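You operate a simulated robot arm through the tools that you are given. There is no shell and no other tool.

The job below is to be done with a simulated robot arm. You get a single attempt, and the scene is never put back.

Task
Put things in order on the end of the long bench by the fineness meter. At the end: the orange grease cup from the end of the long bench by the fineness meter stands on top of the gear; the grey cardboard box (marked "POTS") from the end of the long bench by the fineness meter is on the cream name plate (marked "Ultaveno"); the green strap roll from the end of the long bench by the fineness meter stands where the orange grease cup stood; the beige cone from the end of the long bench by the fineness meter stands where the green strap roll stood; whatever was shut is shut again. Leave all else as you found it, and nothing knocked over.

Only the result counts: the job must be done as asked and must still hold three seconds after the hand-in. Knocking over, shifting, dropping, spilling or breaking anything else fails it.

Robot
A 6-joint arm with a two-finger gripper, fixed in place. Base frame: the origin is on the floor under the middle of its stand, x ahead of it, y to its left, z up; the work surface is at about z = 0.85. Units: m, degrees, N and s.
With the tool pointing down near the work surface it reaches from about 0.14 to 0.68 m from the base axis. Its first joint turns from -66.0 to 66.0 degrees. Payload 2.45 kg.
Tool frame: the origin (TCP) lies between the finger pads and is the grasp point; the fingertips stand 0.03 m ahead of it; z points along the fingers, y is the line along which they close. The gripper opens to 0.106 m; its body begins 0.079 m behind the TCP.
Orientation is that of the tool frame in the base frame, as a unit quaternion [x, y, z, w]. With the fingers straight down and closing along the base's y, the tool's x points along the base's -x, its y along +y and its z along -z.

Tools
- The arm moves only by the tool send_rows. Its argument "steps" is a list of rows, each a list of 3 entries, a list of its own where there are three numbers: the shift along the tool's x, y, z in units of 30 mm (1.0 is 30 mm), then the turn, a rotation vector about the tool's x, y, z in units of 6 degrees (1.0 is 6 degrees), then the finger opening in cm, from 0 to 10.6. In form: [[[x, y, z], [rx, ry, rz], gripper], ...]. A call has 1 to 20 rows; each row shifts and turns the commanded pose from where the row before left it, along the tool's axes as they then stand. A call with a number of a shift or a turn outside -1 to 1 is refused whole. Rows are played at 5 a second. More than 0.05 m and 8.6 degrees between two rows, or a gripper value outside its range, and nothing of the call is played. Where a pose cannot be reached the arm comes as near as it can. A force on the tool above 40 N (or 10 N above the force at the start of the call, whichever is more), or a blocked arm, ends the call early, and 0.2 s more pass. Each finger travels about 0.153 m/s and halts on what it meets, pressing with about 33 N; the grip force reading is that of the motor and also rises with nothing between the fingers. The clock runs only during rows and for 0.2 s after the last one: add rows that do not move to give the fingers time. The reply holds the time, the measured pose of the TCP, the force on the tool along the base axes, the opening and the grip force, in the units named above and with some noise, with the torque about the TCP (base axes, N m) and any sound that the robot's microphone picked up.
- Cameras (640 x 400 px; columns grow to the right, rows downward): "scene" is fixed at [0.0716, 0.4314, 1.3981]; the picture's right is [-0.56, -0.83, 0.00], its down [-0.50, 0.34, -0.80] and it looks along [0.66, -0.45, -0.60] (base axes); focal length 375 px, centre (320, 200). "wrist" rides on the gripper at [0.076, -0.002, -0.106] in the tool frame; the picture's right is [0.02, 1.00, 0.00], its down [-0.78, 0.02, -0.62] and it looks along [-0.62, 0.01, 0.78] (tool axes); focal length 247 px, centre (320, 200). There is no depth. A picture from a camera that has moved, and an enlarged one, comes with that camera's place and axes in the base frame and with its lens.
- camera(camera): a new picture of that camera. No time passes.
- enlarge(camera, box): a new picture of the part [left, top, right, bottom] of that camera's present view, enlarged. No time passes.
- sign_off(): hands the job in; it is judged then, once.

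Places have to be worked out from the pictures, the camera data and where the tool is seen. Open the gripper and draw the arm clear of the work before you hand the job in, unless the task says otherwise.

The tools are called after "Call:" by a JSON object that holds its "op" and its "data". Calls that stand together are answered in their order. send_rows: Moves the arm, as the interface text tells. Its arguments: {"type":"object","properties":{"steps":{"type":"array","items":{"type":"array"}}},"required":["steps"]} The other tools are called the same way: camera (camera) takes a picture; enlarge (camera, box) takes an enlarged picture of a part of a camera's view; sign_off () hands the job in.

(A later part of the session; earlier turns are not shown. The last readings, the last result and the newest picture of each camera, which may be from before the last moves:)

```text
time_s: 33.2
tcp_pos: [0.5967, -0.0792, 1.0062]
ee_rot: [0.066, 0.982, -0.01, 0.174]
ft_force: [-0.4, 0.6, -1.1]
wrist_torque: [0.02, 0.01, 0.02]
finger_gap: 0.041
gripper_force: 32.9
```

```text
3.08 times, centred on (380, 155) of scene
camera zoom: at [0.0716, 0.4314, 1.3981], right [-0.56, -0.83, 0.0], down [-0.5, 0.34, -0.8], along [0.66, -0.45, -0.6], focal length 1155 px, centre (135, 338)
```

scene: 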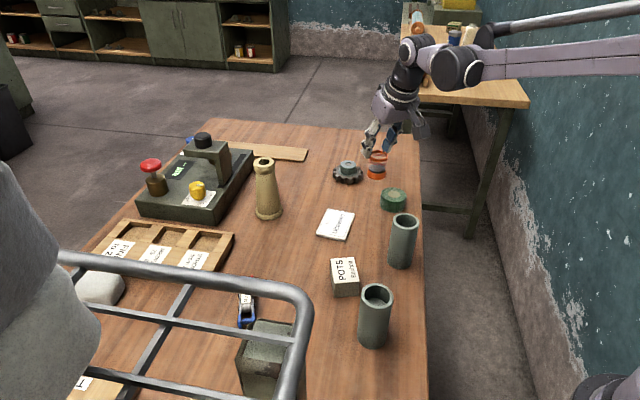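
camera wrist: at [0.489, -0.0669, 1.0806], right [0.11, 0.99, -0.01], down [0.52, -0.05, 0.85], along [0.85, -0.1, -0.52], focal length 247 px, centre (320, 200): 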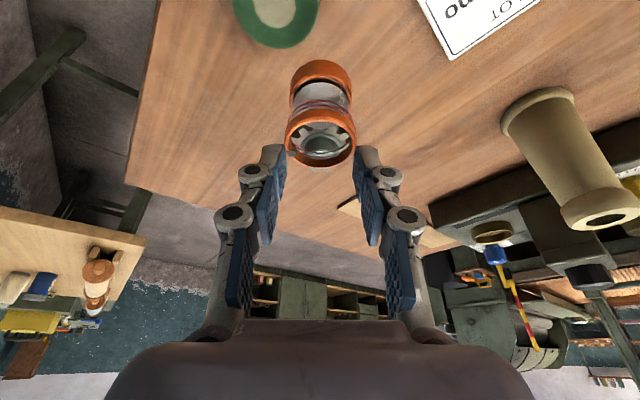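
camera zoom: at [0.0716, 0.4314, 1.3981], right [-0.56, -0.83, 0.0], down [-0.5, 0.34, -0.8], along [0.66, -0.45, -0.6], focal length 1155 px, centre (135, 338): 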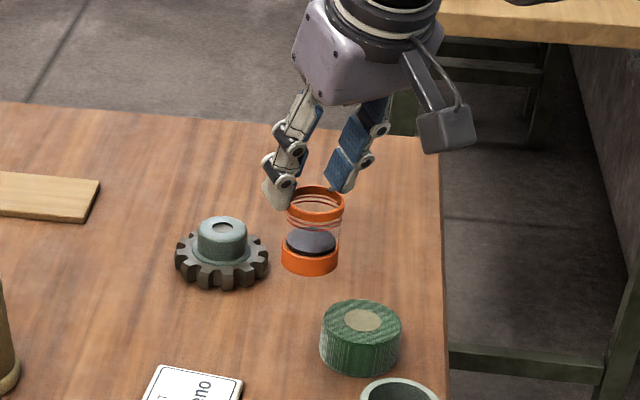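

The cup has slid down to the very fingertips, its bottom at about z 0.92 over free bench, with only the rim held. I lower it at once straight down (with a small shift away from the strap roll) until it stands on the bench.

Call:
{"op": "send_rows", "data": {"steps": [[[0.36, 0.417, 0.99], [0, 0, 0], 3.0], [[0.36, 0.417, 0.99], [0, 0, 0], 3.0], [[0.14, 0, 0.385], [0, 0, 0], 3.0], [[0, 0, 0], [0, 0, 0], 3.0]]}}

Call:
{"op": "camera", "data": {"camera": "wrist"}}

Call:
{"op": "enlarge", "data": {"camera": "scene", "box": [330, 90, 430, 220]}}

```text
time_s: 34.2
tcp_pos: [0.5997, -0.0541, 0.9312]
ee_rot: [0.065, 0.983, -0.01, 0.174]
ft_force: [-1.0, 0.9, 7.3]
wrist_torque: [-0.04, 0.05, -0.02]
finger_gap: 0.0413
gripper_force: 32.9
```

```text
taken
camera wrist: at [0.4923, -0.042, 1.0048], right [0.11, 0.99, -0.01], down [0.52, -0.05, 0.85], along [0.85, -0.1, -0.52], focal length 247 px, centre (320, 200)
```

wrist: 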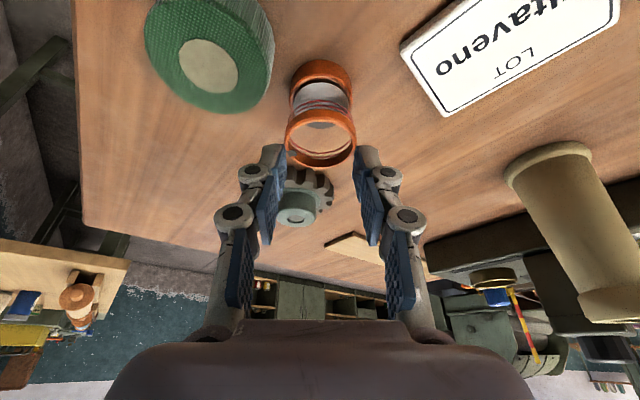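

```text
3.08 times, centred on (380, 155) of scene
camera zoom: at [0.0714, 0.4315, 1.3981], right [-0.56, -0.83, 0.0], down [-0.5, 0.34, -0.8], along [0.66, -0.45, -0.6], focal length 1155 px, centre (135, 338)
```

zoom: 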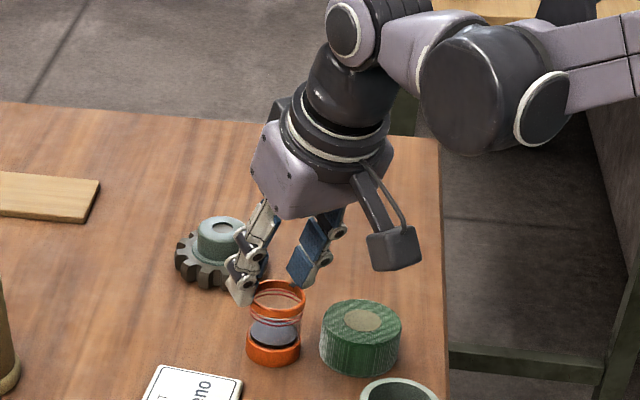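

The force reading (+7 N) shows the cup now stands on the bench, upright at about (0.60, -0.055). I open the gripper and look before re-grasping it deeper.

Call:
{"op": "send_rows", "data": {"steps": [[[0, 0, 0], [0, 0, 0], 5.0], [[0, 0, 0], [0, 0, 0], 8.0], [[0, 0, 0], [0, 0, 0], 10.6], [[0, 0, 0], [0, 0, 0], 10.6]]}}

Call:
{"op": "camera", "data": {"camera": "wrist"}}

Call:
{"op": "enlarge", "data": {"camera": "scene", "box": [330, 130, 430, 230]}}

Call:
{"op": "enlarge", "data": {"camera": "wrist", "box": [260, 40, 380, 180]}}

```text
time_s: 35.2
tcp_pos: [0.5997, -0.0537, 0.9304]
ee_rot: [0.066, 0.983, -0.011, 0.173]
ft_force: [-0.7, 0.2, -1.4]
wrist_torque: [0.02, 0.0, -0.01]
finger_gap: 0.1058
gripper_force: 0.0
```

```text
taken
camera wrist: at [0.4923, -0.0422, 1.0047], right [0.11, 0.99, -0.01], down [0.52, -0.05, 0.85], along [0.85, -0.1, -0.52], focal length 247 px, centre (320, 200)
```

wrist: 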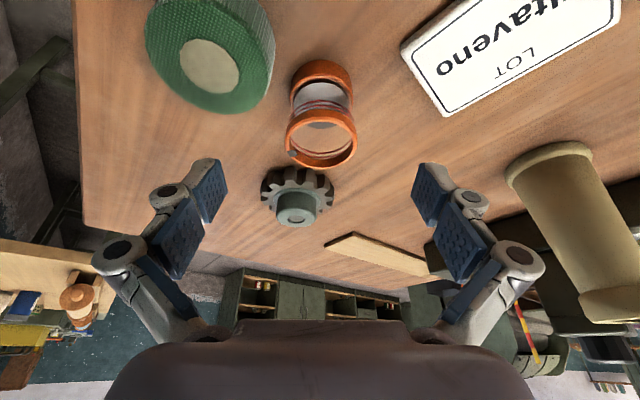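

```text
4.00 times, centred on (380, 180) of scene
camera zoom: at [0.0716, 0.4314, 1.3981], right [-0.56, -0.83, 0.0], down [-0.5, 0.34, -0.8], along [0.66, -0.45, -0.6], focal length 1501 px, centre (80, 280)
```

zoom: 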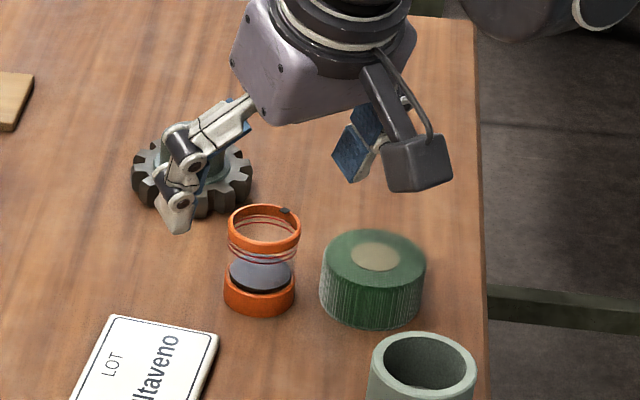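

```text
2.86 times, centred on (320, 110) of wrist
camera zoom: at [0.4923, -0.0422, 1.0047], right [0.11, 0.99, -0.01], down [0.52, -0.05, 0.85], along [0.85, -0.1, -0.52], focal length 706 px, centre (320, 457)
```

zoom: 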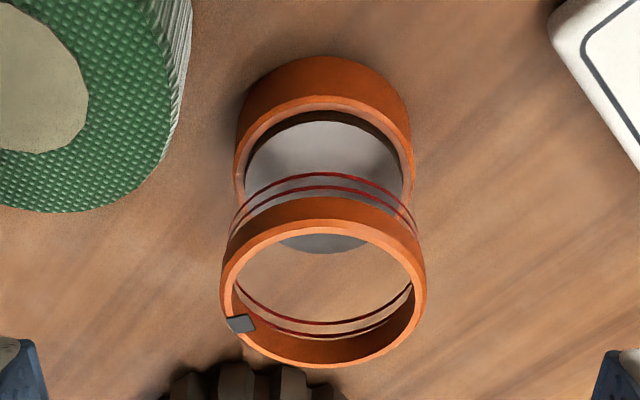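

The cup stands upright at about (0.592, -0.053), but too near the strap roll for a deep grasp with this finger direction. I reduce the tilt to 14°, grip the rim above the roll's height (fingertips ≥ z 0.885), and will carry the cup slowly to freer space to re-grasp deeper.

Call:
{"op": "send_rows", "data": {"steps": [[[0, 0, 0], [0, 1.0, 0], 9.0], [[0.388, 0, 0.315], [0, 0, 0], 7.5], [[0, 0, 0], [0, 0, 0], 7.5]]}}

Call:
{"op": "enlarge", "data": {"camera": "scene", "box": [330, 130, 430, 230]}}

Call:
{"op": "camera", "data": {"camera": "wrist"}}

```text
time_s: 36.0
tcp_pos: [0.5915, -0.0536, 0.9189]
ee_rot: [0.066, 0.99, -0.007, 0.121]
ft_force: [0.6, 0.4, 0.5]
wrist_torque: [0.0, -0.01, -0.02]
finger_gap: 0.0752
gripper_force: 0.0
```

```text
4.00 times, centred on (380, 180) of scene
camera zoom: at [0.0716, 0.4314, 1.3981], right [-0.56, -0.83, 0.0], down [-0.5, 0.34, -0.8], along [0.66, -0.45, -0.6], focal length 1501 px, centre (80, 280)
```

zoom: 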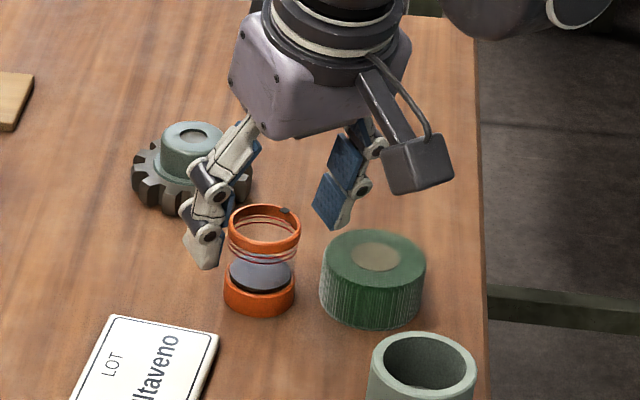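

```text
taken
camera wrist: at [0.4912, -0.0422, 1.0031], right [0.11, 0.99, 0.0], down [0.61, -0.07, 0.79], along [0.79, -0.09, -0.61], focal length 247 px, centre (320, 200)
```

wrist: 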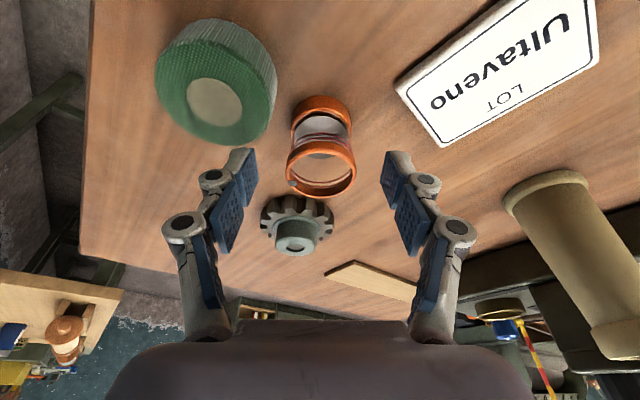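

The fingertips straddle the rim above the roll's height. I close on the upper part of the cup and lift it very slowly by 1 cm to test the hold.

Call:
{"op": "send_rows", "data": {"steps": [[[0, 0, 0], [0, 0, 0], 5.0], [[0, 0, 0], [0, 0, 0], 3.0], [[0, 0, 0], [0, 0, 0], 3.0], [[0, 0, 0], [0, 0, 0], 3.0], [[-0.0242, 0, -0.097], [0, 0, 0], 3.0], [[-0.0484, 0, -0.194], [0, 0, 0], 3.0], [[-0.0242, 0, -0.097], [0, 0, 0], 3.0]]}}

Call:
{"op": "enlarge", "data": {"camera": "scene", "box": [330, 130, 430, 230]}}

Call:
{"op": "camera", "data": {"camera": "wrist"}}

```text
time_s: 37.6
tcp_pos: [0.591, -0.053, 0.9305]
ee_rot: [0.066, 0.99, -0.007, 0.121]
ft_force: [0.0, 0.0, -1.4]
wrist_torque: [0.0, 0.01, -0.01]
finger_gap: 0.041
gripper_force: 33.1
```

```text
4.00 times, centred on (380, 180) of scene
camera zoom: at [0.0716, 0.4314, 1.3981], right [-0.56, -0.83, 0.0], down [-0.5, 0.34, -0.8], along [0.66, -0.45, -0.6], focal length 1501 px, centre (80, 280)
```

zoom: 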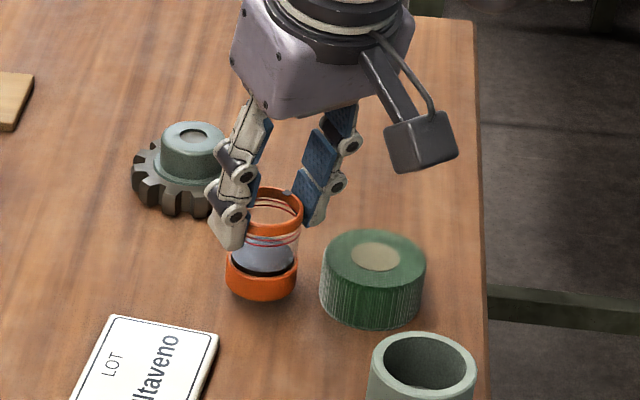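

```text
taken
camera wrist: at [0.4911, -0.0422, 1.0153], right [0.11, 0.99, 0.0], down [0.61, -0.07, 0.79], along [0.79, -0.09, -0.61], focal length 247 px, centre (320, 200)
```

wrist: 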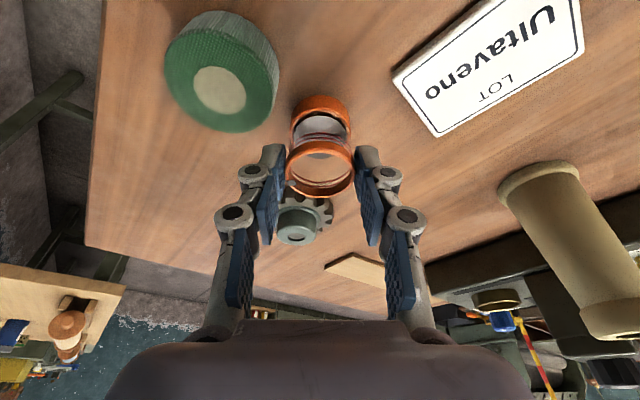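

The cup lifted without slipping this time. I raise it slowly by another 6 cm and check the hold again.

Call:
{"op": "send_rows", "data": {"steps": [[[-0.03, 0, -0.121], [0, 0, 0], 3.0], [[-0.0605, 0, -0.2426], [0, 0, 0], 3.0], [[-0.0605, 0, -0.2426], [0, 0, 0], 3.0], [[-0.0605, 0, -0.2426], [0, 0, 0], 3.0], [[0, 0, 0], [0, 0, 0], 3.0]]}}

Call:
{"op": "camera", "data": {"camera": "wrist"}}

```text
time_s: 38.8
tcp_pos: [0.5925, -0.053, 0.9561]
ee_rot: [0.066, 0.99, -0.007, 0.121]
ft_force: [-0.4, 0.5, -1.6]
wrist_torque: [-0.01, -0.01, -0.05]
finger_gap: 0.041
gripper_force: 33.1
```

```text
taken
camera wrist: at [0.4912, -0.0413, 1.0417], right [0.11, 0.99, 0.0], down [0.61, -0.07, 0.79], along [0.79, -0.09, -0.61], focal length 247 px, centre (320, 200)
```

wrist: 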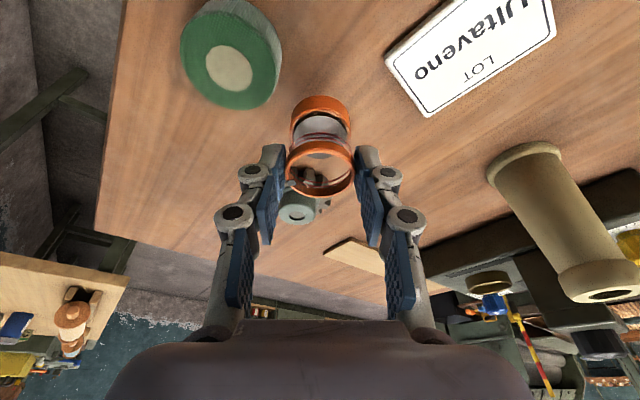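

No slip at all in this hold. I continue slowly: up to z≈0.99, then the first half of the way out to the gear.

Call:
{"op": "send_rows", "data": {"steps": [[[-0.055, 0, -0.22], [0, 0, 0], 3.0], [[-0.055, 0, -0.22], [0, 0, 0], 3.0], [[-0.055, 0, -0.22], [0, 0, 0], 3.0], [[-0.055, 0, -0.22], [0, 0, 0], 3.0], [[-0.055, 0, -0.22], [0, 0, 0], 3.0], [[-0.165, -0.034, 0.041], [0, 0, 0], 3.0], [[-0.329, -0.0672, 0.082], [0, 0, 0], 3.0], [[-0.329, -0.0672, 0.082], [0, 0, 0], 3.0], [[-0.329, -0.0672, 0.082], [0, 0, 0], 3.0], [[-0.329, -0.0672, 0.082], [0, 0, 0], 3.0], [[-0.329, -0.0672, 0.082], [0, 0, 0], 3.0], [[-0.165, -0.034, 0.041], [0, 0, 0], 3.0]]}}

Call:
{"op": "camera", "data": {"camera": "wrist"}}

Call:
{"op": "camera", "data": {"camera": "scene"}}

```text
time_s: 41.4
tcp_pos: [0.651, -0.0724, 0.9896]
ee_rot: [0.066, 0.99, -0.007, 0.122]
ft_force: [0.2, 0.2, -1.7]
wrist_torque: [0.0, -0.02, -0.03]
finger_gap: 0.041
gripper_force: 32.5
```

```text
taken
camera wrist: at [0.551, -0.0613, 1.0749], right [0.11, 0.99, 0.0], down [0.61, -0.07, 0.79], along [0.79, -0.09, -0.61], focal length 247 px, centre (320, 200)
```

wrist: 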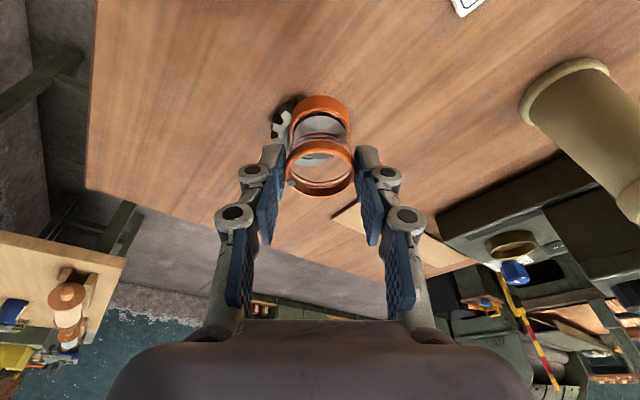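

```text
taken
```

scene: 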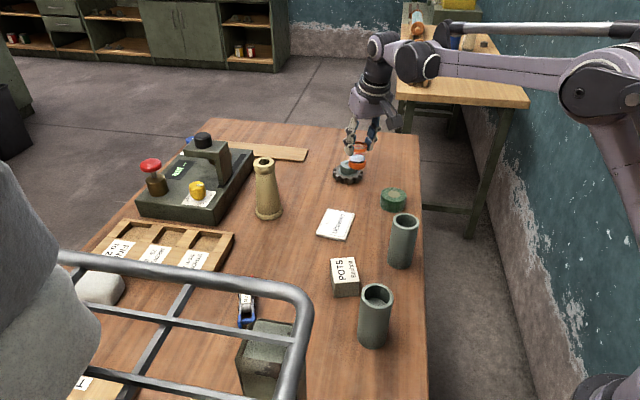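

The cup holds. I move the remaining 6 cm outward slowly to come over the gear's hub.

Call:
{"op": "send_rows", "data": {"steps": [[[-0.165, -0.034, 0.041], [0, 0, 0], 3.0], [[-0.329, -0.0672, 0.082], [0, 0, 0], 3.0], [[-0.329, -0.0672, 0.082], [0, 0, 0], 3.0], [[-0.329, -0.0672, 0.082], [0, 0, 0], 3.0], [[-0.329, -0.0672, 0.082], [0, 0, 0], 3.0], [[-0.329, -0.0672, 0.082], [0, 0, 0], 3.0], [[-0.165, -0.034, 0.041], [0, 0, 0], 3.0], [[0, 0, 0], [0, 0, 0], 3.0]]}}

Call:
{"op": "camera", "data": {"camera": "wrist"}}

Call:
{"op": "enlarge", "data": {"camera": "scene", "box": [310, 110, 390, 200]}}

Call:
{"op": "enlarge", "data": {"camera": "wrist", "box": [250, 70, 390, 220]}}

```text
time_s: 43.2
tcp_pos: [0.7099, -0.0936, 0.9909]
ee_rot: [0.066, 0.99, -0.007, 0.122]
ft_force: [0.2, -0.5, -1.4]
wrist_torque: [-0.02, 0.02, 0.02]
finger_gap: 0.0414
gripper_force: 32.4
```

```text
taken
camera wrist: at [0.6102, -0.082, 1.0755], right [0.11, 0.99, 0.0], down [0.61, -0.07, 0.79], along [0.79, -0.09, -0.61], focal length 247 px, centre (320, 200)
```

wrist: 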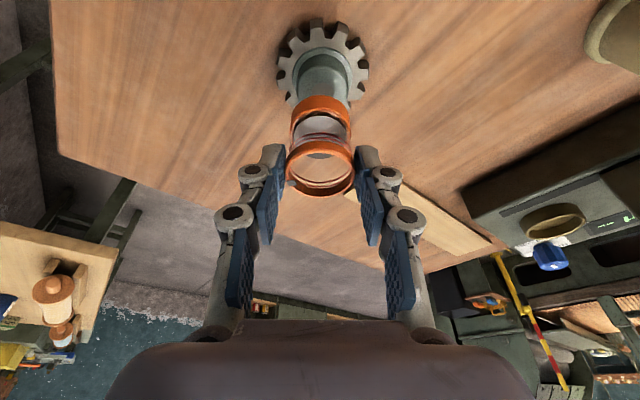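

```text
4.44 times, centred on (350, 155) of scene
camera zoom: at [0.0716, 0.4314, 1.3981], right [-0.56, -0.83, 0.0], down [-0.5, 0.34, -0.8], along [0.66, -0.45, -0.6], focal length 1668 px, centre (187, 400)
```

zoom: 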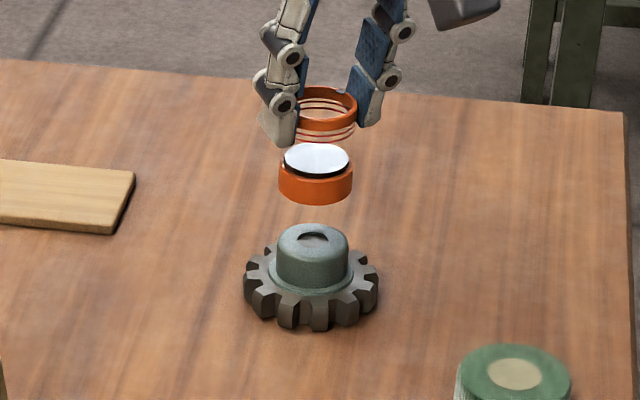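

```text
2.67 times, centred on (320, 145) of wrist
camera zoom: at [0.6102, -0.082, 1.0755], right [0.11, 0.99, 0.0], down [0.61, -0.07, 0.79], along [0.79, -0.09, -0.61], focal length 659 px, centre (320, 347)
```

zoom: 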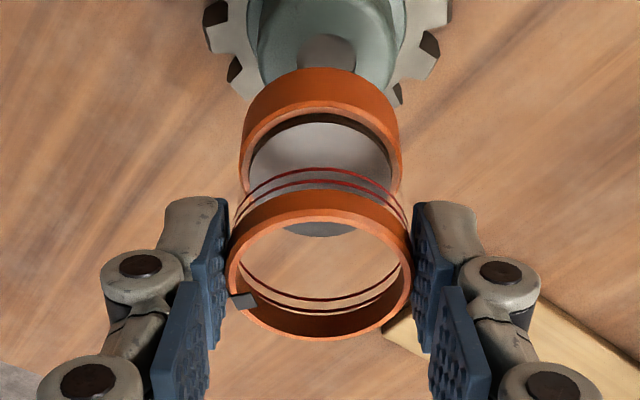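

The cup hovers within about 2 mm of the hub's axis by both cameras, upright and about 2.6 cm above it. I lower 2 cm slowly and check.

Call:
{"op": "send_rows", "data": {"steps": [[[0.0403, 0, 0.1617], [0, 0, 0], 3.0], [[0.0403, 0, 0.1617], [0, 0, 0], 3.0], [[0.0403, 0, 0.1617], [0, 0, 0], 3.0], [[0.0403, 0, 0.1617], [0, 0, 0], 3.0], [[0, 0, 0], [0, 0, 0], 3.0]]}}

Call:
{"op": "enlarge", "data": {"camera": "scene", "box": [310, 110, 390, 200]}}

Call:
{"op": "enlarge", "data": {"camera": "wrist", "box": [250, 70, 390, 220]}}

```text
time_s: 44.4
tcp_pos: [0.7093, -0.0931, 0.97]
ee_rot: [0.066, 0.99, -0.007, 0.122]
ft_force: [1.2, -0.1, -1.4]
wrist_torque: [0.02, 0.02, 0.03]
finger_gap: 0.0411
gripper_force: 33.0
```

```text
4.44 times, centred on (350, 155) of scene
camera zoom: at [0.0716, 0.4314, 1.3981], right [-0.56, -0.83, 0.0], down [-0.5, 0.34, -0.8], along [0.66, -0.45, -0.6], focal length 1668 px, centre (187, 400)
```

zoom: 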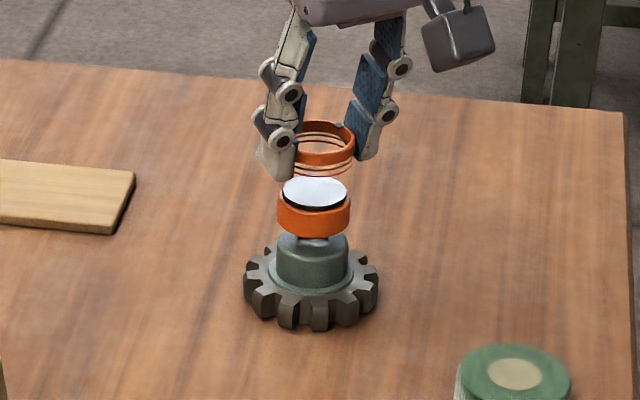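

```text
2.67 times, centred on (320, 145) of wrist
camera zoom: at [0.6093, -0.0812, 1.0551], right [0.11, 0.99, 0.0], down [0.61, -0.07, 0.79], along [0.79, -0.09, -0.61], focal length 659 px, centre (320, 347)
```

zoom: 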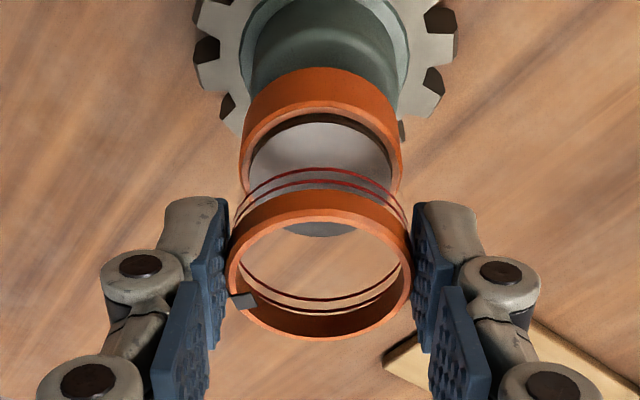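

Alignment still looks right (within ~2 mm in both views), with a few millimetres of gap left. I lower in 1.5 mm steps and watch the force.

Call:
{"op": "send_rows", "data": {"steps": [[[0.0121, 0, 0.0485], [0, 0, 0], 3.0], [[0.0121, 0, 0.0485], [0, 0, 0], 3.0], [[0.0121, 0, 0.0485], [0, 0, 0], 3.0], [[0, 0, 0], [0, 0, 0], 3.0]]}}

Call:
{"op": "enlarge", "data": {"camera": "scene", "box": [320, 130, 380, 190]}}

```text
time_s: 45.4
tcp_pos: [0.7095, -0.0936, 0.9668]
ee_rot: [0.066, 0.99, -0.008, 0.122]
ft_force: [0.2, -0.5, -1.5]
wrist_torque: [0.02, 0.0, 0.0]
finger_gap: 0.041
gripper_force: 32.6
```

```text
6.67 times, centred on (350, 160) of scene
camera zoom: at [0.0716, 0.4314, 1.3981], right [-0.56, -0.83, 0.0], down [-0.5, 0.34, -0.8], along [0.66, -0.45, -0.6], focal length 2502 px, centre (120, 467)
```

zoom: 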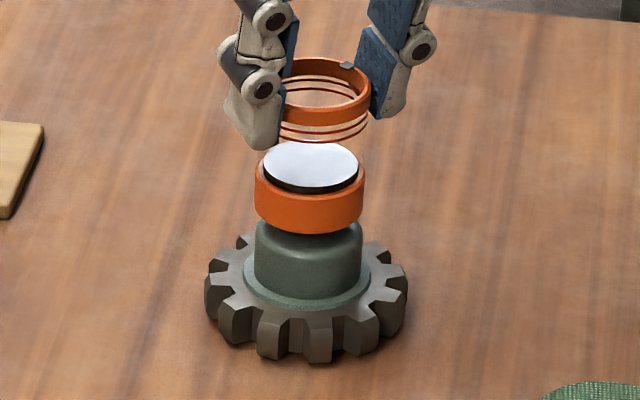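

No contact yet (force unchanged at −1.5 N) and the cup is centred over the hub. I continue in small steps.

Call:
{"op": "send_rows", "data": {"steps": [[[0.0121, 0, 0.0485], [0, 0, 0], 3.0], [[0.0121, 0, 0.0485], [0, 0, 0], 3.0], [[0, 0, 0], [0, 0, 0], 3.0]]}}

Call:
{"op": "enlarge", "data": {"camera": "scene", "box": [320, 130, 380, 190]}}

```text
time_s: 46.2
tcp_pos: [0.7095, -0.0936, 0.9628]
ee_rot: [0.066, 0.99, -0.007, 0.122]
ft_force: [-0.2, 0.3, -1.7]
wrist_torque: [-0.03, -0.02, 0.05]
finger_gap: 0.041
gripper_force: 33.2
```

```text
6.67 times, centred on (350, 160) of scene
camera zoom: at [0.0716, 0.4314, 1.3981], right [-0.56, -0.83, 0.0], down [-0.5, 0.34, -0.8], along [0.66, -0.45, -0.6], focal length 2502 px, centre (120, 467)
```

zoom: 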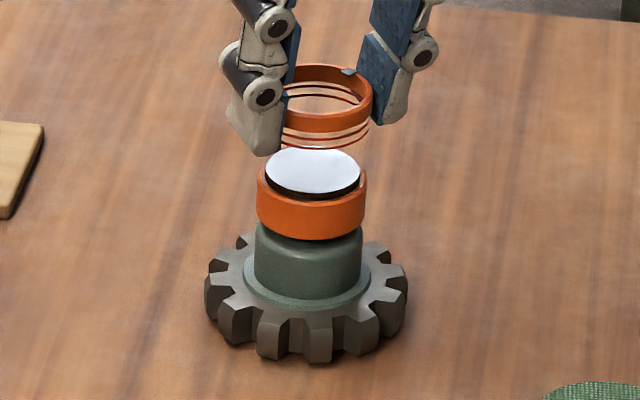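

Still no contact; by the picture about 4 mm remain. I continue in small steps.

Call:
{"op": "send_rows", "data": {"steps": [[[0.0121, 0, 0.0485], [0, 0, 0], 3.0], [[0.0121, 0, 0.0485], [0, 0, 0], 3.0], [[0, 0, 0], [0, 0, 0], 3.0]]}}

Call:
{"op": "enlarge", "data": {"camera": "scene", "box": [320, 130, 380, 190]}}

Call:
{"op": "enlarge", "data": {"camera": "wrist", "box": [250, 70, 390, 220]}}

```text
time_s: 47.0
tcp_pos: [0.7087, -0.0932, 0.9596]
ee_rot: [0.066, 0.99, -0.007, 0.121]
ft_force: [-0.3, 0.1, -1.7]
wrist_torque: [0.02, 0.0, 0.01]
finger_gap: 0.0408
gripper_force: 33.1
```

```text
6.67 times, centred on (350, 160) of scene
camera zoom: at [0.0716, 0.4314, 1.3981], right [-0.56, -0.83, 0.0], down [-0.5, 0.34, -0.8], along [0.66, -0.45, -0.6], focal length 2502 px, centre (120, 467)
```

zoom: 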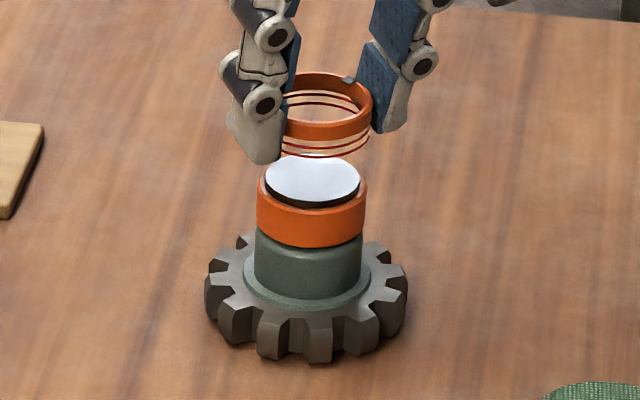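

```text
2.67 times, centred on (320, 145) of wrist
camera zoom: at [0.6088, -0.0817, 1.0444], right [0.11, 0.99, 0.0], down [0.61, -0.07, 0.79], along [0.79, -0.09, -0.61], focal length 659 px, centre (320, 347)
```

zoom: 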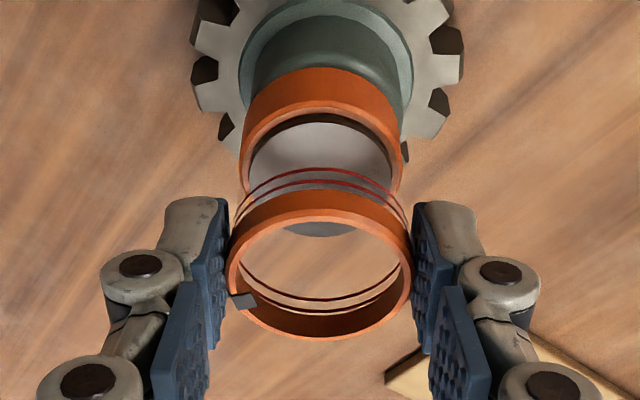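

The cup is about 1 mm off to the side and perhaps 1–2 mm outward of the hub; I make that small correction while lowering further in small steps.

Call:
{"op": "send_rows", "data": {"steps": [[[0.055, 0.033, 0.035], [0, 0, 0], 3.0], [[0.0121, 0, 0.0485], [0, 0, 0], 3.0], [[0.0081, 0, 0.0323], [0, 0, 0], 3.0], [[0, 0, 0], [0, 0, 0], 3.0]]}}

Call:
{"op": "enlarge", "data": {"camera": "scene", "box": [320, 130, 380, 190]}}

```text
time_s: 48.0
tcp_pos: [0.708, -0.0916, 0.9574]
ee_rot: [0.066, 0.99, -0.007, 0.123]
ft_force: [2.2, -4.5, 25.3]
wrist_torque: [-0.14, -0.24, 0.03]
finger_gap: 0.0415
gripper_force: 33.1
```

```text
6.67 times, centred on (350, 160) of scene
camera zoom: at [0.071, 0.4314, 1.3981], right [-0.56, -0.83, 0.0], down [-0.5, 0.34, -0.8], along [0.66, -0.45, -0.6], focal length 2502 px, centre (120, 467)
```

zoom: 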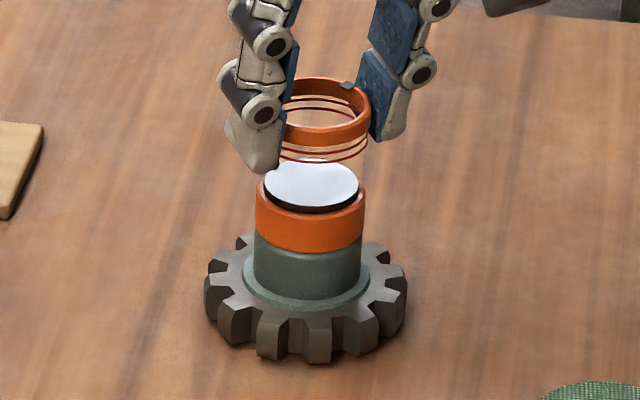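

Contact with the hub: +25 N at z≈0.957. I back off about 2 mm to relieve the press before opening.

Call:
{"op": "send_rows", "data": {"steps": [[[-0.0121, 0, -0.0485], [0, 0, 0], 3.0], [[0, 0, 0], [0, 0, 0], 3.0]]}}

```text
time_s: 48.6
tcp_pos: [0.7071, -0.0916, 0.9571]
ee_rot: [0.067, 0.99, -0.007, 0.121]
ft_force: [0.6, -3.4, 8.7]
wrist_torque: [-0.22, -0.24, -0.08]
finger_gap: 0.0412
gripper_force: 33.1
```

Down to 8.7 N; I ease up another 0.7 mm and then open the fingers gradually.

Call:
{"op": "send_rows", "data": {"steps": [[[-0.0056, 0, -0.0226], [0, 0, 0], 3.0], [[0, 0, 0], [0, 0, 0], 3.0]]}}

Call:
{"op": "enlarge", "data": {"camera": "scene", "box": [320, 130, 380, 190]}}

Call:
{"op": "enlarge", "data": {"camera": "wrist", "box": [250, 70, 390, 220]}}

```text
time_s: 49.2
tcp_pos: [0.7068, -0.0909, 0.9573]
ee_rot: [0.065, 0.99, -0.007, 0.121]
ft_force: [0.9, 0.2, -1.0]
wrist_torque: [0.03, 0.06, 0.01]
finger_gap: 0.0409
gripper_force: 33.1
```

```text
6.67 times, centred on (350, 160) of scene
camera zoom: at [0.0716, 0.4314, 1.3981], right [-0.56, -0.83, 0.0], down [-0.5, 0.34, -0.8], along [0.66, -0.45, -0.6], focal length 2502 px, centre (120, 467)
```

zoom: 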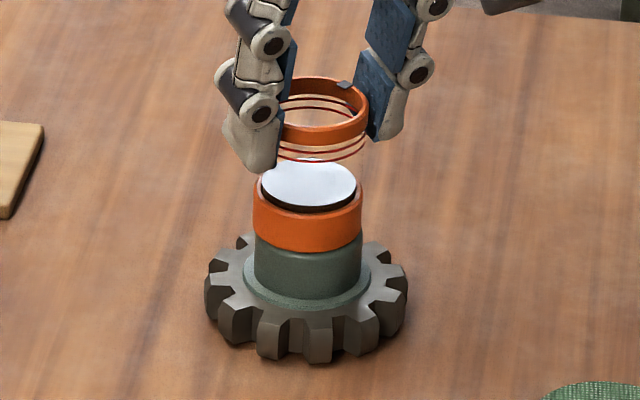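

```text
2.67 times, centred on (320, 145) of wrist
camera zoom: at [0.6078, -0.0793, 1.0423], right [0.11, 0.99, 0.0], down [0.61, -0.07, 0.79], along [0.79, -0.09, -0.61], focal length 659 px, centre (320, 347)
```

zoom: 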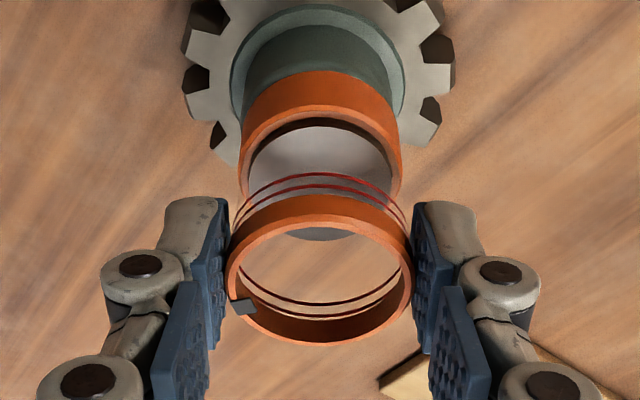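

The cup is centred on the hub in both views with nearly zero load. I settle it 0.3 mm and open the fingers.

Call:
{"op": "send_rows", "data": {"steps": [[[0.0024, 0, 0.0097], [0, 0, 0], 3.0], [[0, 0, 0], [0, 0, 0], 4.5], [[0, 0, 0], [0, 0, 0], 5.5], [[0, 0, 0], [0, 0, 0], 7.0], [[0, 0, 0], [0, 0, 0], 7.0]]}}

Call:
{"op": "enlarge", "data": {"camera": "scene", "box": [320, 130, 380, 190]}}

Call:
{"op": "enlarge", "data": {"camera": "wrist", "box": [230, 60, 410, 240]}}

```text
time_s: 50.4
tcp_pos: [0.7073, -0.092, 0.9576]
ee_rot: [0.066, 0.99, -0.007, 0.122]
ft_force: [1.0, 0.9, -0.1]
wrist_torque: [-0.03, -0.01, -0.01]
finger_gap: 0.07
gripper_force: 0.1
```

```text
6.67 times, centred on (350, 160) of scene
camera zoom: at [0.0716, 0.4314, 1.3981], right [-0.56, -0.83, 0.0], down [-0.5, 0.34, -0.8], along [0.66, -0.45, -0.6], focal length 2502 px, centre (120, 467)
```

zoom: 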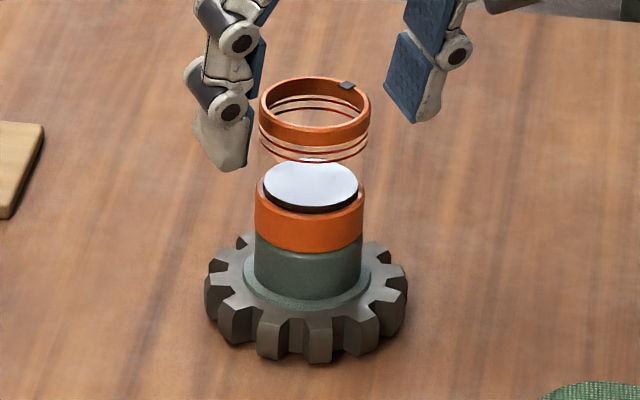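

```text
2.22 times, centred on (320, 150) of wrist
camera zoom: at [0.6079, -0.0805, 1.0424], right [0.11, 0.99, 0.0], down [0.61, -0.07, 0.79], along [0.79, -0.09, -0.61], focal length 549 px, centre (320, 311)
```

zoom: 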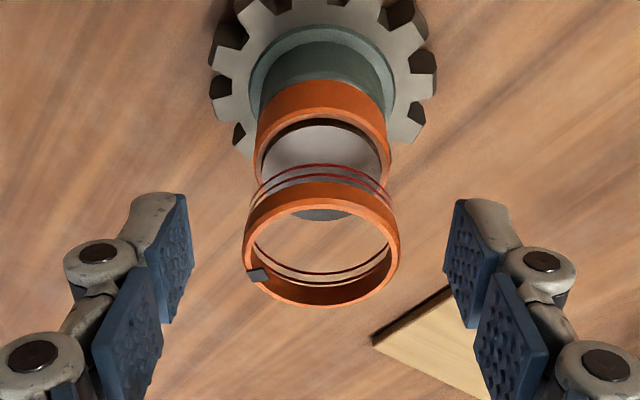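

The cup stands centred and upright on the gear's hub. I retreat along the tool axis, then draw inward and bring the tool upright for the strap roll.

Call:
{"op": "send_rows", "data": {"steps": [[[0, 0, -0.3], [0, 0, 0], 7.0], [[0, 0, -0.7], [0, 0, 0], 7.0], [[0, 0, -0.9], [0, 0, 0], 7.0], [[0, 0, -0.9], [0, 0, 0], 7.0], [[0.9703, 0, -0.2419], [0, 0, 0], 8.0], [[0.9703, 0, -0.2419], [0, 0, 0], 10.6], [[0.9703, 0, -0.2419], [0, 0, 0], 10.6], [[0.9703, 0, -0.2419], [0, 0, 0], 10.6], [[0, 0, 0], [0, 0.7778, 0], 10.6], [[0, 0, 0], [0, 0.7778, 0], 10.6], [[0, 0, 0], [0, 0.7778, 0], 10.6], [[0, 0, 0], [0, 0, 0], 10.6]]}}

Call:
{"op": "camera", "data": {"camera": "scene"}}

Call:
{"op": "camera", "data": {"camera": "wrist"}}

```text
time_s: 53.0
tcp_pos: [0.5685, -0.0723, 1.039]
ee_rot: [0.066, 0.998, 0.002, 0.001]
ft_force: [-0.1, 0.7, -0.1]
wrist_torque: [0.02, 0.02, -0.02]
finger_gap: 0.1058
gripper_force: 0.0
```

```text
taken
```

scene: 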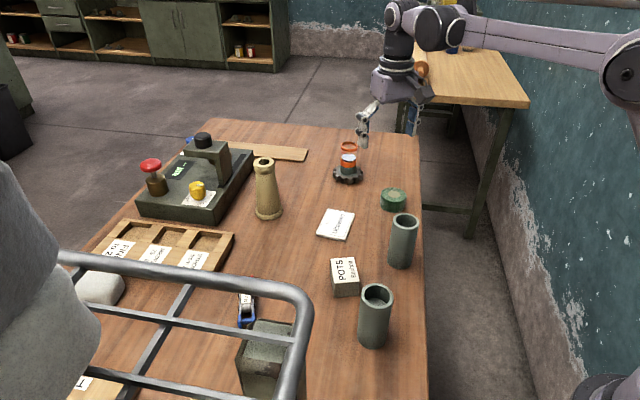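

```text
taken
camera wrist: at [0.492, -0.0653, 1.1453], right [0.11, 0.99, 0.0], down [0.78, -0.09, 0.62], along [0.62, -0.07, -0.78], focal length 247 px, centre (320, 200)
```

wrist: 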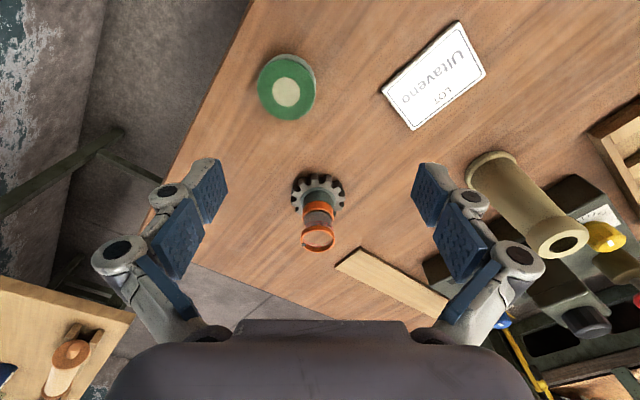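

The retreat is clean and the cup remains on the gear. I enlarge this view to refine the strap roll, plate and cone positions.

Call:
{"op": "enlarge", "data": {"camera": "wrist", "box": [240, 30, 340, 140]}}

Call:
{"op": "enlarge", "data": {"camera": "wrist", "box": [370, 0, 510, 140]}}

Call:
{"op": "enlarge", "data": {"camera": "wrist", "box": [440, 140, 600, 280]}}

```text
3.64 times, centred on (290, 85) of wrist
camera zoom: at [0.492, -0.0653, 1.1453], right [0.11, 0.99, 0.0], down [0.78, -0.09, 0.62], along [0.62, -0.07, -0.78], focal length 898 px, centre (429, 618)
```

zoom: 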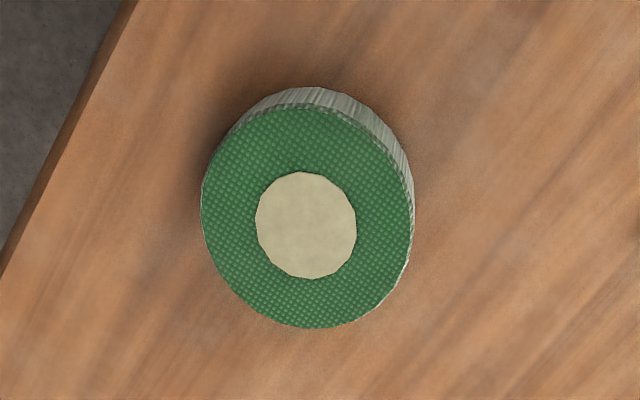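

```text
2.86 times, centred on (440, 70) of wrist
camera zoom: at [0.492, -0.0653, 1.1453], right [0.11, 0.99, 0.0], down [0.78, -0.09, 0.62], along [0.62, -0.07, -0.78], focal length 706 px, centre (-23, 571)
```

zoom: 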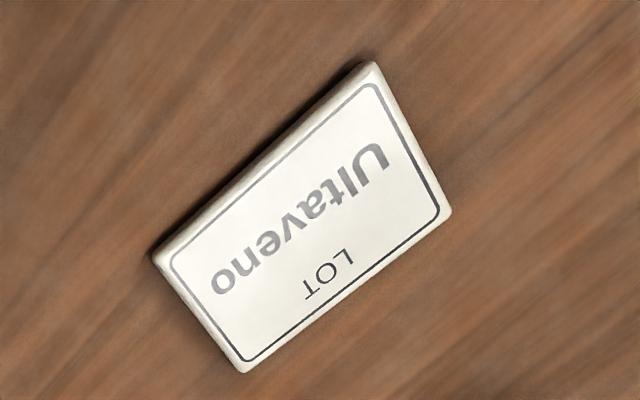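

```text
2.86 times, centred on (520, 210) of wrist
camera zoom: at [0.492, -0.0653, 1.1453], right [0.11, 0.99, 0.0], down [0.78, -0.09, 0.62], along [0.62, -0.07, -0.78], focal length 706 px, centre (-251, 171)
```

zoom: 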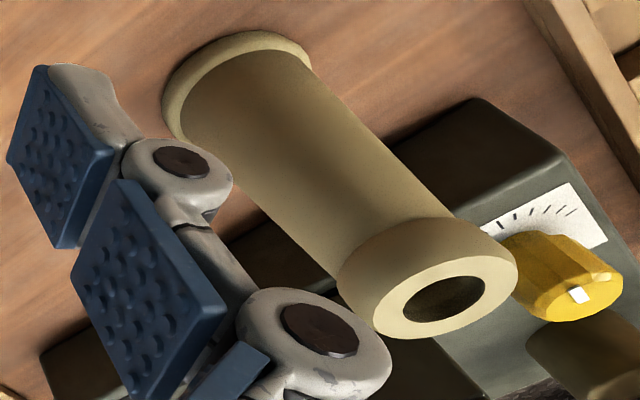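

Wrist-based positions: roll ≈ (0.557, −0.107), plate centre ≈ (0.572, 0.047). I yaw the tool by −32° (so the fingers clear the neighbours at both pick and place) and move above the roll.

Call:
{"op": "send_rows", "data": {"steps": [[[0, 0, 0], [0, 0, 0.9028], 10.6], [[0, 0, 0], [0, 0, 0.9028], 10.6], [[0, 0, 0], [0, 0, 0.9028], 10.6], [[0, 0, 0], [0, 0, 0.9028], 10.6], [[0, 0, 0], [0, 0, 0.9028], 10.6], [[0, 0, 0], [0, 0, 0.9028], 10.6], [[-0.153, -0.382, 0.767], [0, 0, 0], 10.6], [[-0.153, -0.382, 0.767], [0, 0, 0], 10.6], [[-0.153, -0.382, 0.767], [0, 0, 0], 10.6], [[0, 0, 0], [0, 0, 0], 10.6]]}}

Call:
{"op": "camera", "data": {"camera": "wrist"}}

Call:
{"op": "enlarge", "data": {"camera": "wrist", "box": [260, 80, 380, 200]}}

Call:
{"op": "camera", "data": {"camera": "scene"}}

```text
time_s: 55.2
tcp_pos: [0.5576, -0.1087, 0.97]
ee_rot: [0.344, 0.939, 0.001, 0.0]
ft_force: [-0.4, -0.2, 0.2]
wrist_torque: [-0.01, 0.02, 0.02]
finger_gap: 0.1058
gripper_force: 0.1
```

```text
taken
camera wrist: at [0.497, -0.0614, 1.076], right [0.63, 0.78, 0.0], down [0.61, -0.49, 0.62], along [0.48, -0.39, -0.78], focal length 247 px, centre (320, 200)
```

wrist: 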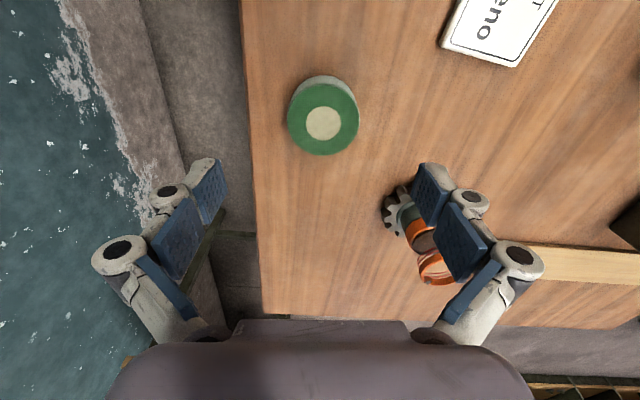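

```text
3.33 times, centred on (320, 140) of wrist
camera zoom: at [0.497, -0.0614, 1.076], right [0.63, 0.78, 0.0], down [0.61, -0.49, 0.62], along [0.48, -0.39, -0.78], focal length 823 px, centre (320, 400)
```

zoom: 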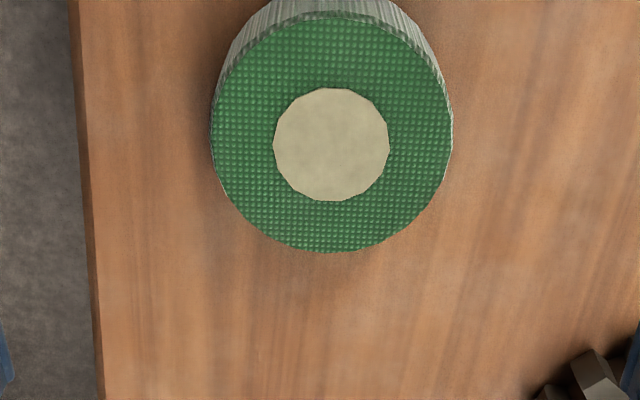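

```text
taken
```

scene: 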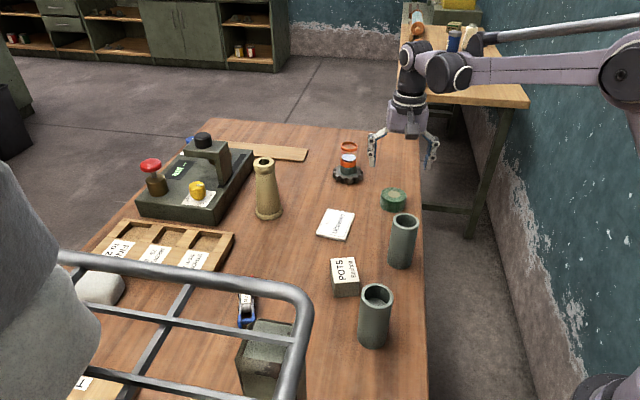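

The roll is within 2 mm of the tool axis. I descend around it with the gripper fully open to z≈0.884.

Call:
{"op": "send_rows", "data": {"steps": [[[0, 0.067, 0.9], [0, 0, 0], 10.6], [[0, 0, 0.9], [0, 0, 0], 10.6], [[0, 0, 0.9], [0, 0, 0], 10.6], [[0, 0, 0.167], [0, 0, 0], 10.6], [[0, 0, 0], [0, 0, 0], 10.6]]}}

Call:
{"op": "camera", "data": {"camera": "wrist"}}

Call:
{"op": "enlarge", "data": {"camera": "scene", "box": [330, 130, 450, 250]}}

```text
time_s: 56.4
tcp_pos: [0.5593, -0.1059, 0.883]
ee_rot: [0.344, 0.939, 0.001, 0.001]
ft_force: [0.5, 0.2, 0.4]
wrist_torque: [-0.01, 0.01, -0.02]
finger_gap: 0.1057
gripper_force: 0.1
```

```text
taken
camera wrist: at [0.4981, -0.059, 0.9894], right [0.63, 0.78, 0.0], down [0.61, -0.49, 0.62], along [0.48, -0.39, -0.78], focal length 247 px, centre (320, 200)
```

wrist: 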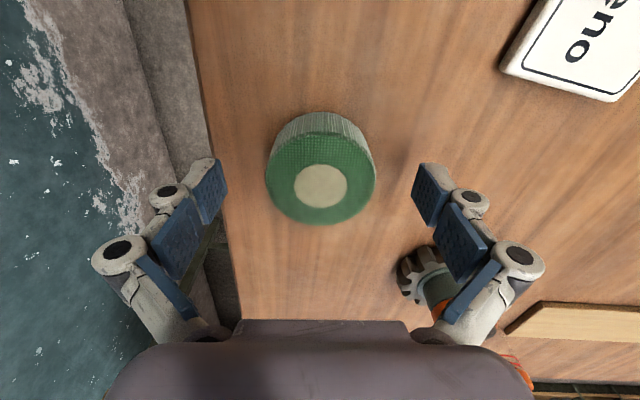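

```text
3.33 times, centred on (390, 190) of scene
camera zoom: at [0.0715, 0.4314, 1.3981], right [-0.56, -0.83, 0.0], down [-0.5, 0.34, -0.8], along [0.66, -0.45, -0.6], focal length 1251 px, centre (87, 233)
```

zoom: 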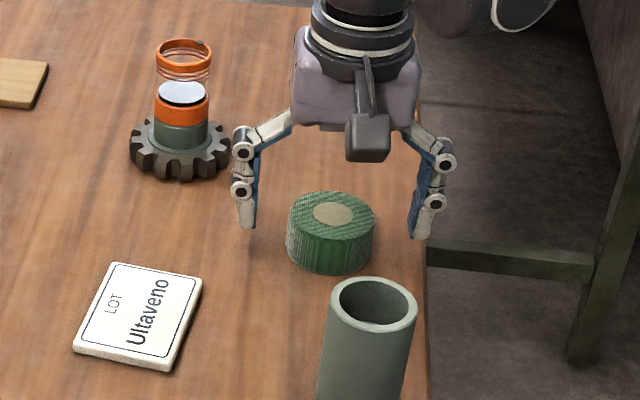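

The roll is centred between the fingers. I raise 3 mm for safe fingertip clearance as the fingers swing in, then close on the roll.

Call:
{"op": "send_rows", "data": {"steps": [[[0, 0, -0.1], [0, 0, 0], 10.6], [[0, 0, 0], [0, 0, 0], 8.0], [[0, 0, 0], [0, 0, 0], 6.5], [[0, 0, 0], [0, 0, 0], 5.0], [[0, 0, 0], [0, 0, 0], 4.5], [[0, 0, 0], [0, 0, 0], 4.5]]}}

Call:
{"op": "camera", "data": {"camera": "wrist"}}

Call:
{"op": "enlarge", "data": {"camera": "scene", "box": [330, 130, 450, 250]}}

```text
time_s: 57.8
tcp_pos: [0.5576, -0.1062, 0.887]
ee_rot: [0.343, 0.939, 0.001, 0.0]
ft_force: [1.7, 1.5, 8.4]
wrist_torque: [0.05, -0.03, 0.05]
finger_gap: 0.0579
gripper_force: 33.4
```

```text
taken
camera wrist: at [0.4978, -0.0589, 0.9934], right [0.63, 0.78, 0.0], down [0.61, -0.49, 0.62], along [0.48, -0.39, -0.78], focal length 247 px, centre (320, 200)
```

wrist: 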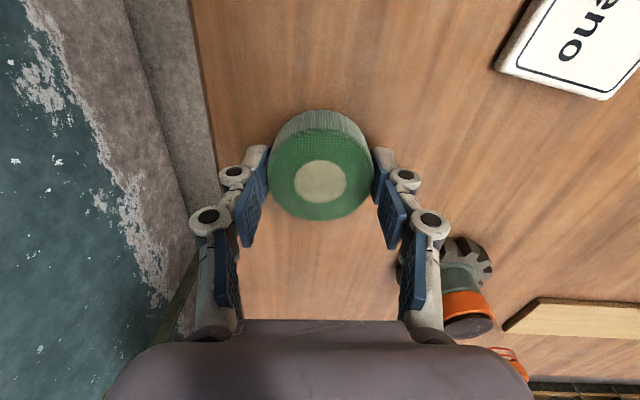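

```text
3.33 times, centred on (390, 190) of scene
camera zoom: at [0.0715, 0.4315, 1.3981], right [-0.56, -0.83, 0.0], down [-0.5, 0.34, -0.8], along [0.66, -0.45, -0.6], focal length 1251 px, centre (87, 233)
```

zoom: 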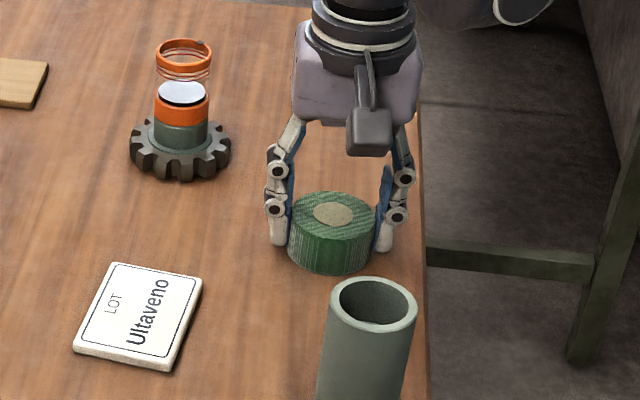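

The roll is gripped (gap 58 mm); its original centre is (0.557, −0.106). I lift it slowly by about 15 mm and check for slip.

Call:
{"op": "send_rows", "data": {"steps": [[[0, 0, -0.08], [0, 0, 0], 4.5], [[0, 0, -0.1], [0, 0, 0], 4.5], [[0, 0, -0.1], [0, 0, 0], 4.5], [[0, 0, -0.1], [0, 0, 0], 4.5], [[0, 0, -0.1], [0, 0, 0], 4.5], [[0, 0, 0], [0, 0, 0], 4.5]]}}

Call:
{"op": "camera", "data": {"camera": "wrist"}}

Call:
{"op": "enlarge", "data": {"camera": "scene", "box": [330, 130, 450, 250]}}

```text
time_s: 59.2
tcp_pos: [0.5589, -0.1069, 0.9012]
ee_rot: [0.343, 0.939, 0.001, 0.001]
ft_force: [0.2, 0.5, -1.4]
wrist_torque: [-0.01, -0.03, -0.02]
finger_gap: 0.0582
gripper_force: 33.2
```

```text
taken
camera wrist: at [0.4976, -0.0592, 1.0077], right [0.63, 0.78, 0.0], down [0.61, -0.49, 0.62], along [0.48, -0.39, -0.78], focal length 247 px, centre (320, 200)
```

wrist: 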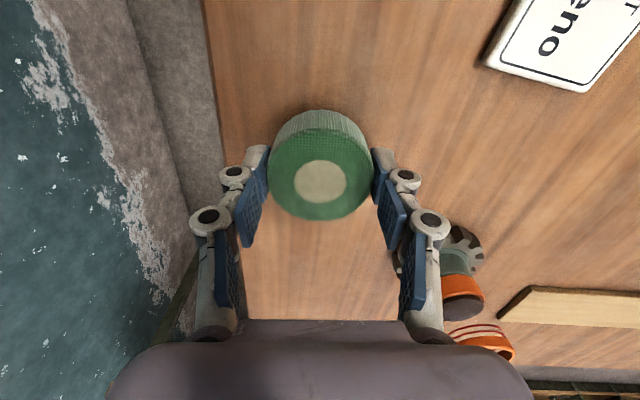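

```text
3.33 times, centred on (390, 190) of scene
camera zoom: at [0.0716, 0.4314, 1.3981], right [-0.56, -0.83, 0.0], down [-0.5, 0.34, -0.8], along [0.66, -0.45, -0.6], focal length 1251 px, centre (87, 233)
```

zoom: 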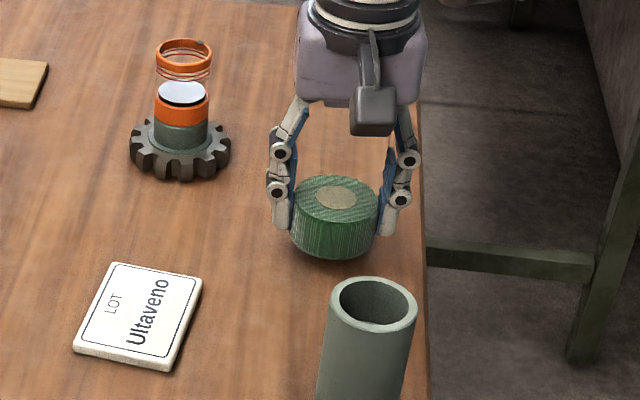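

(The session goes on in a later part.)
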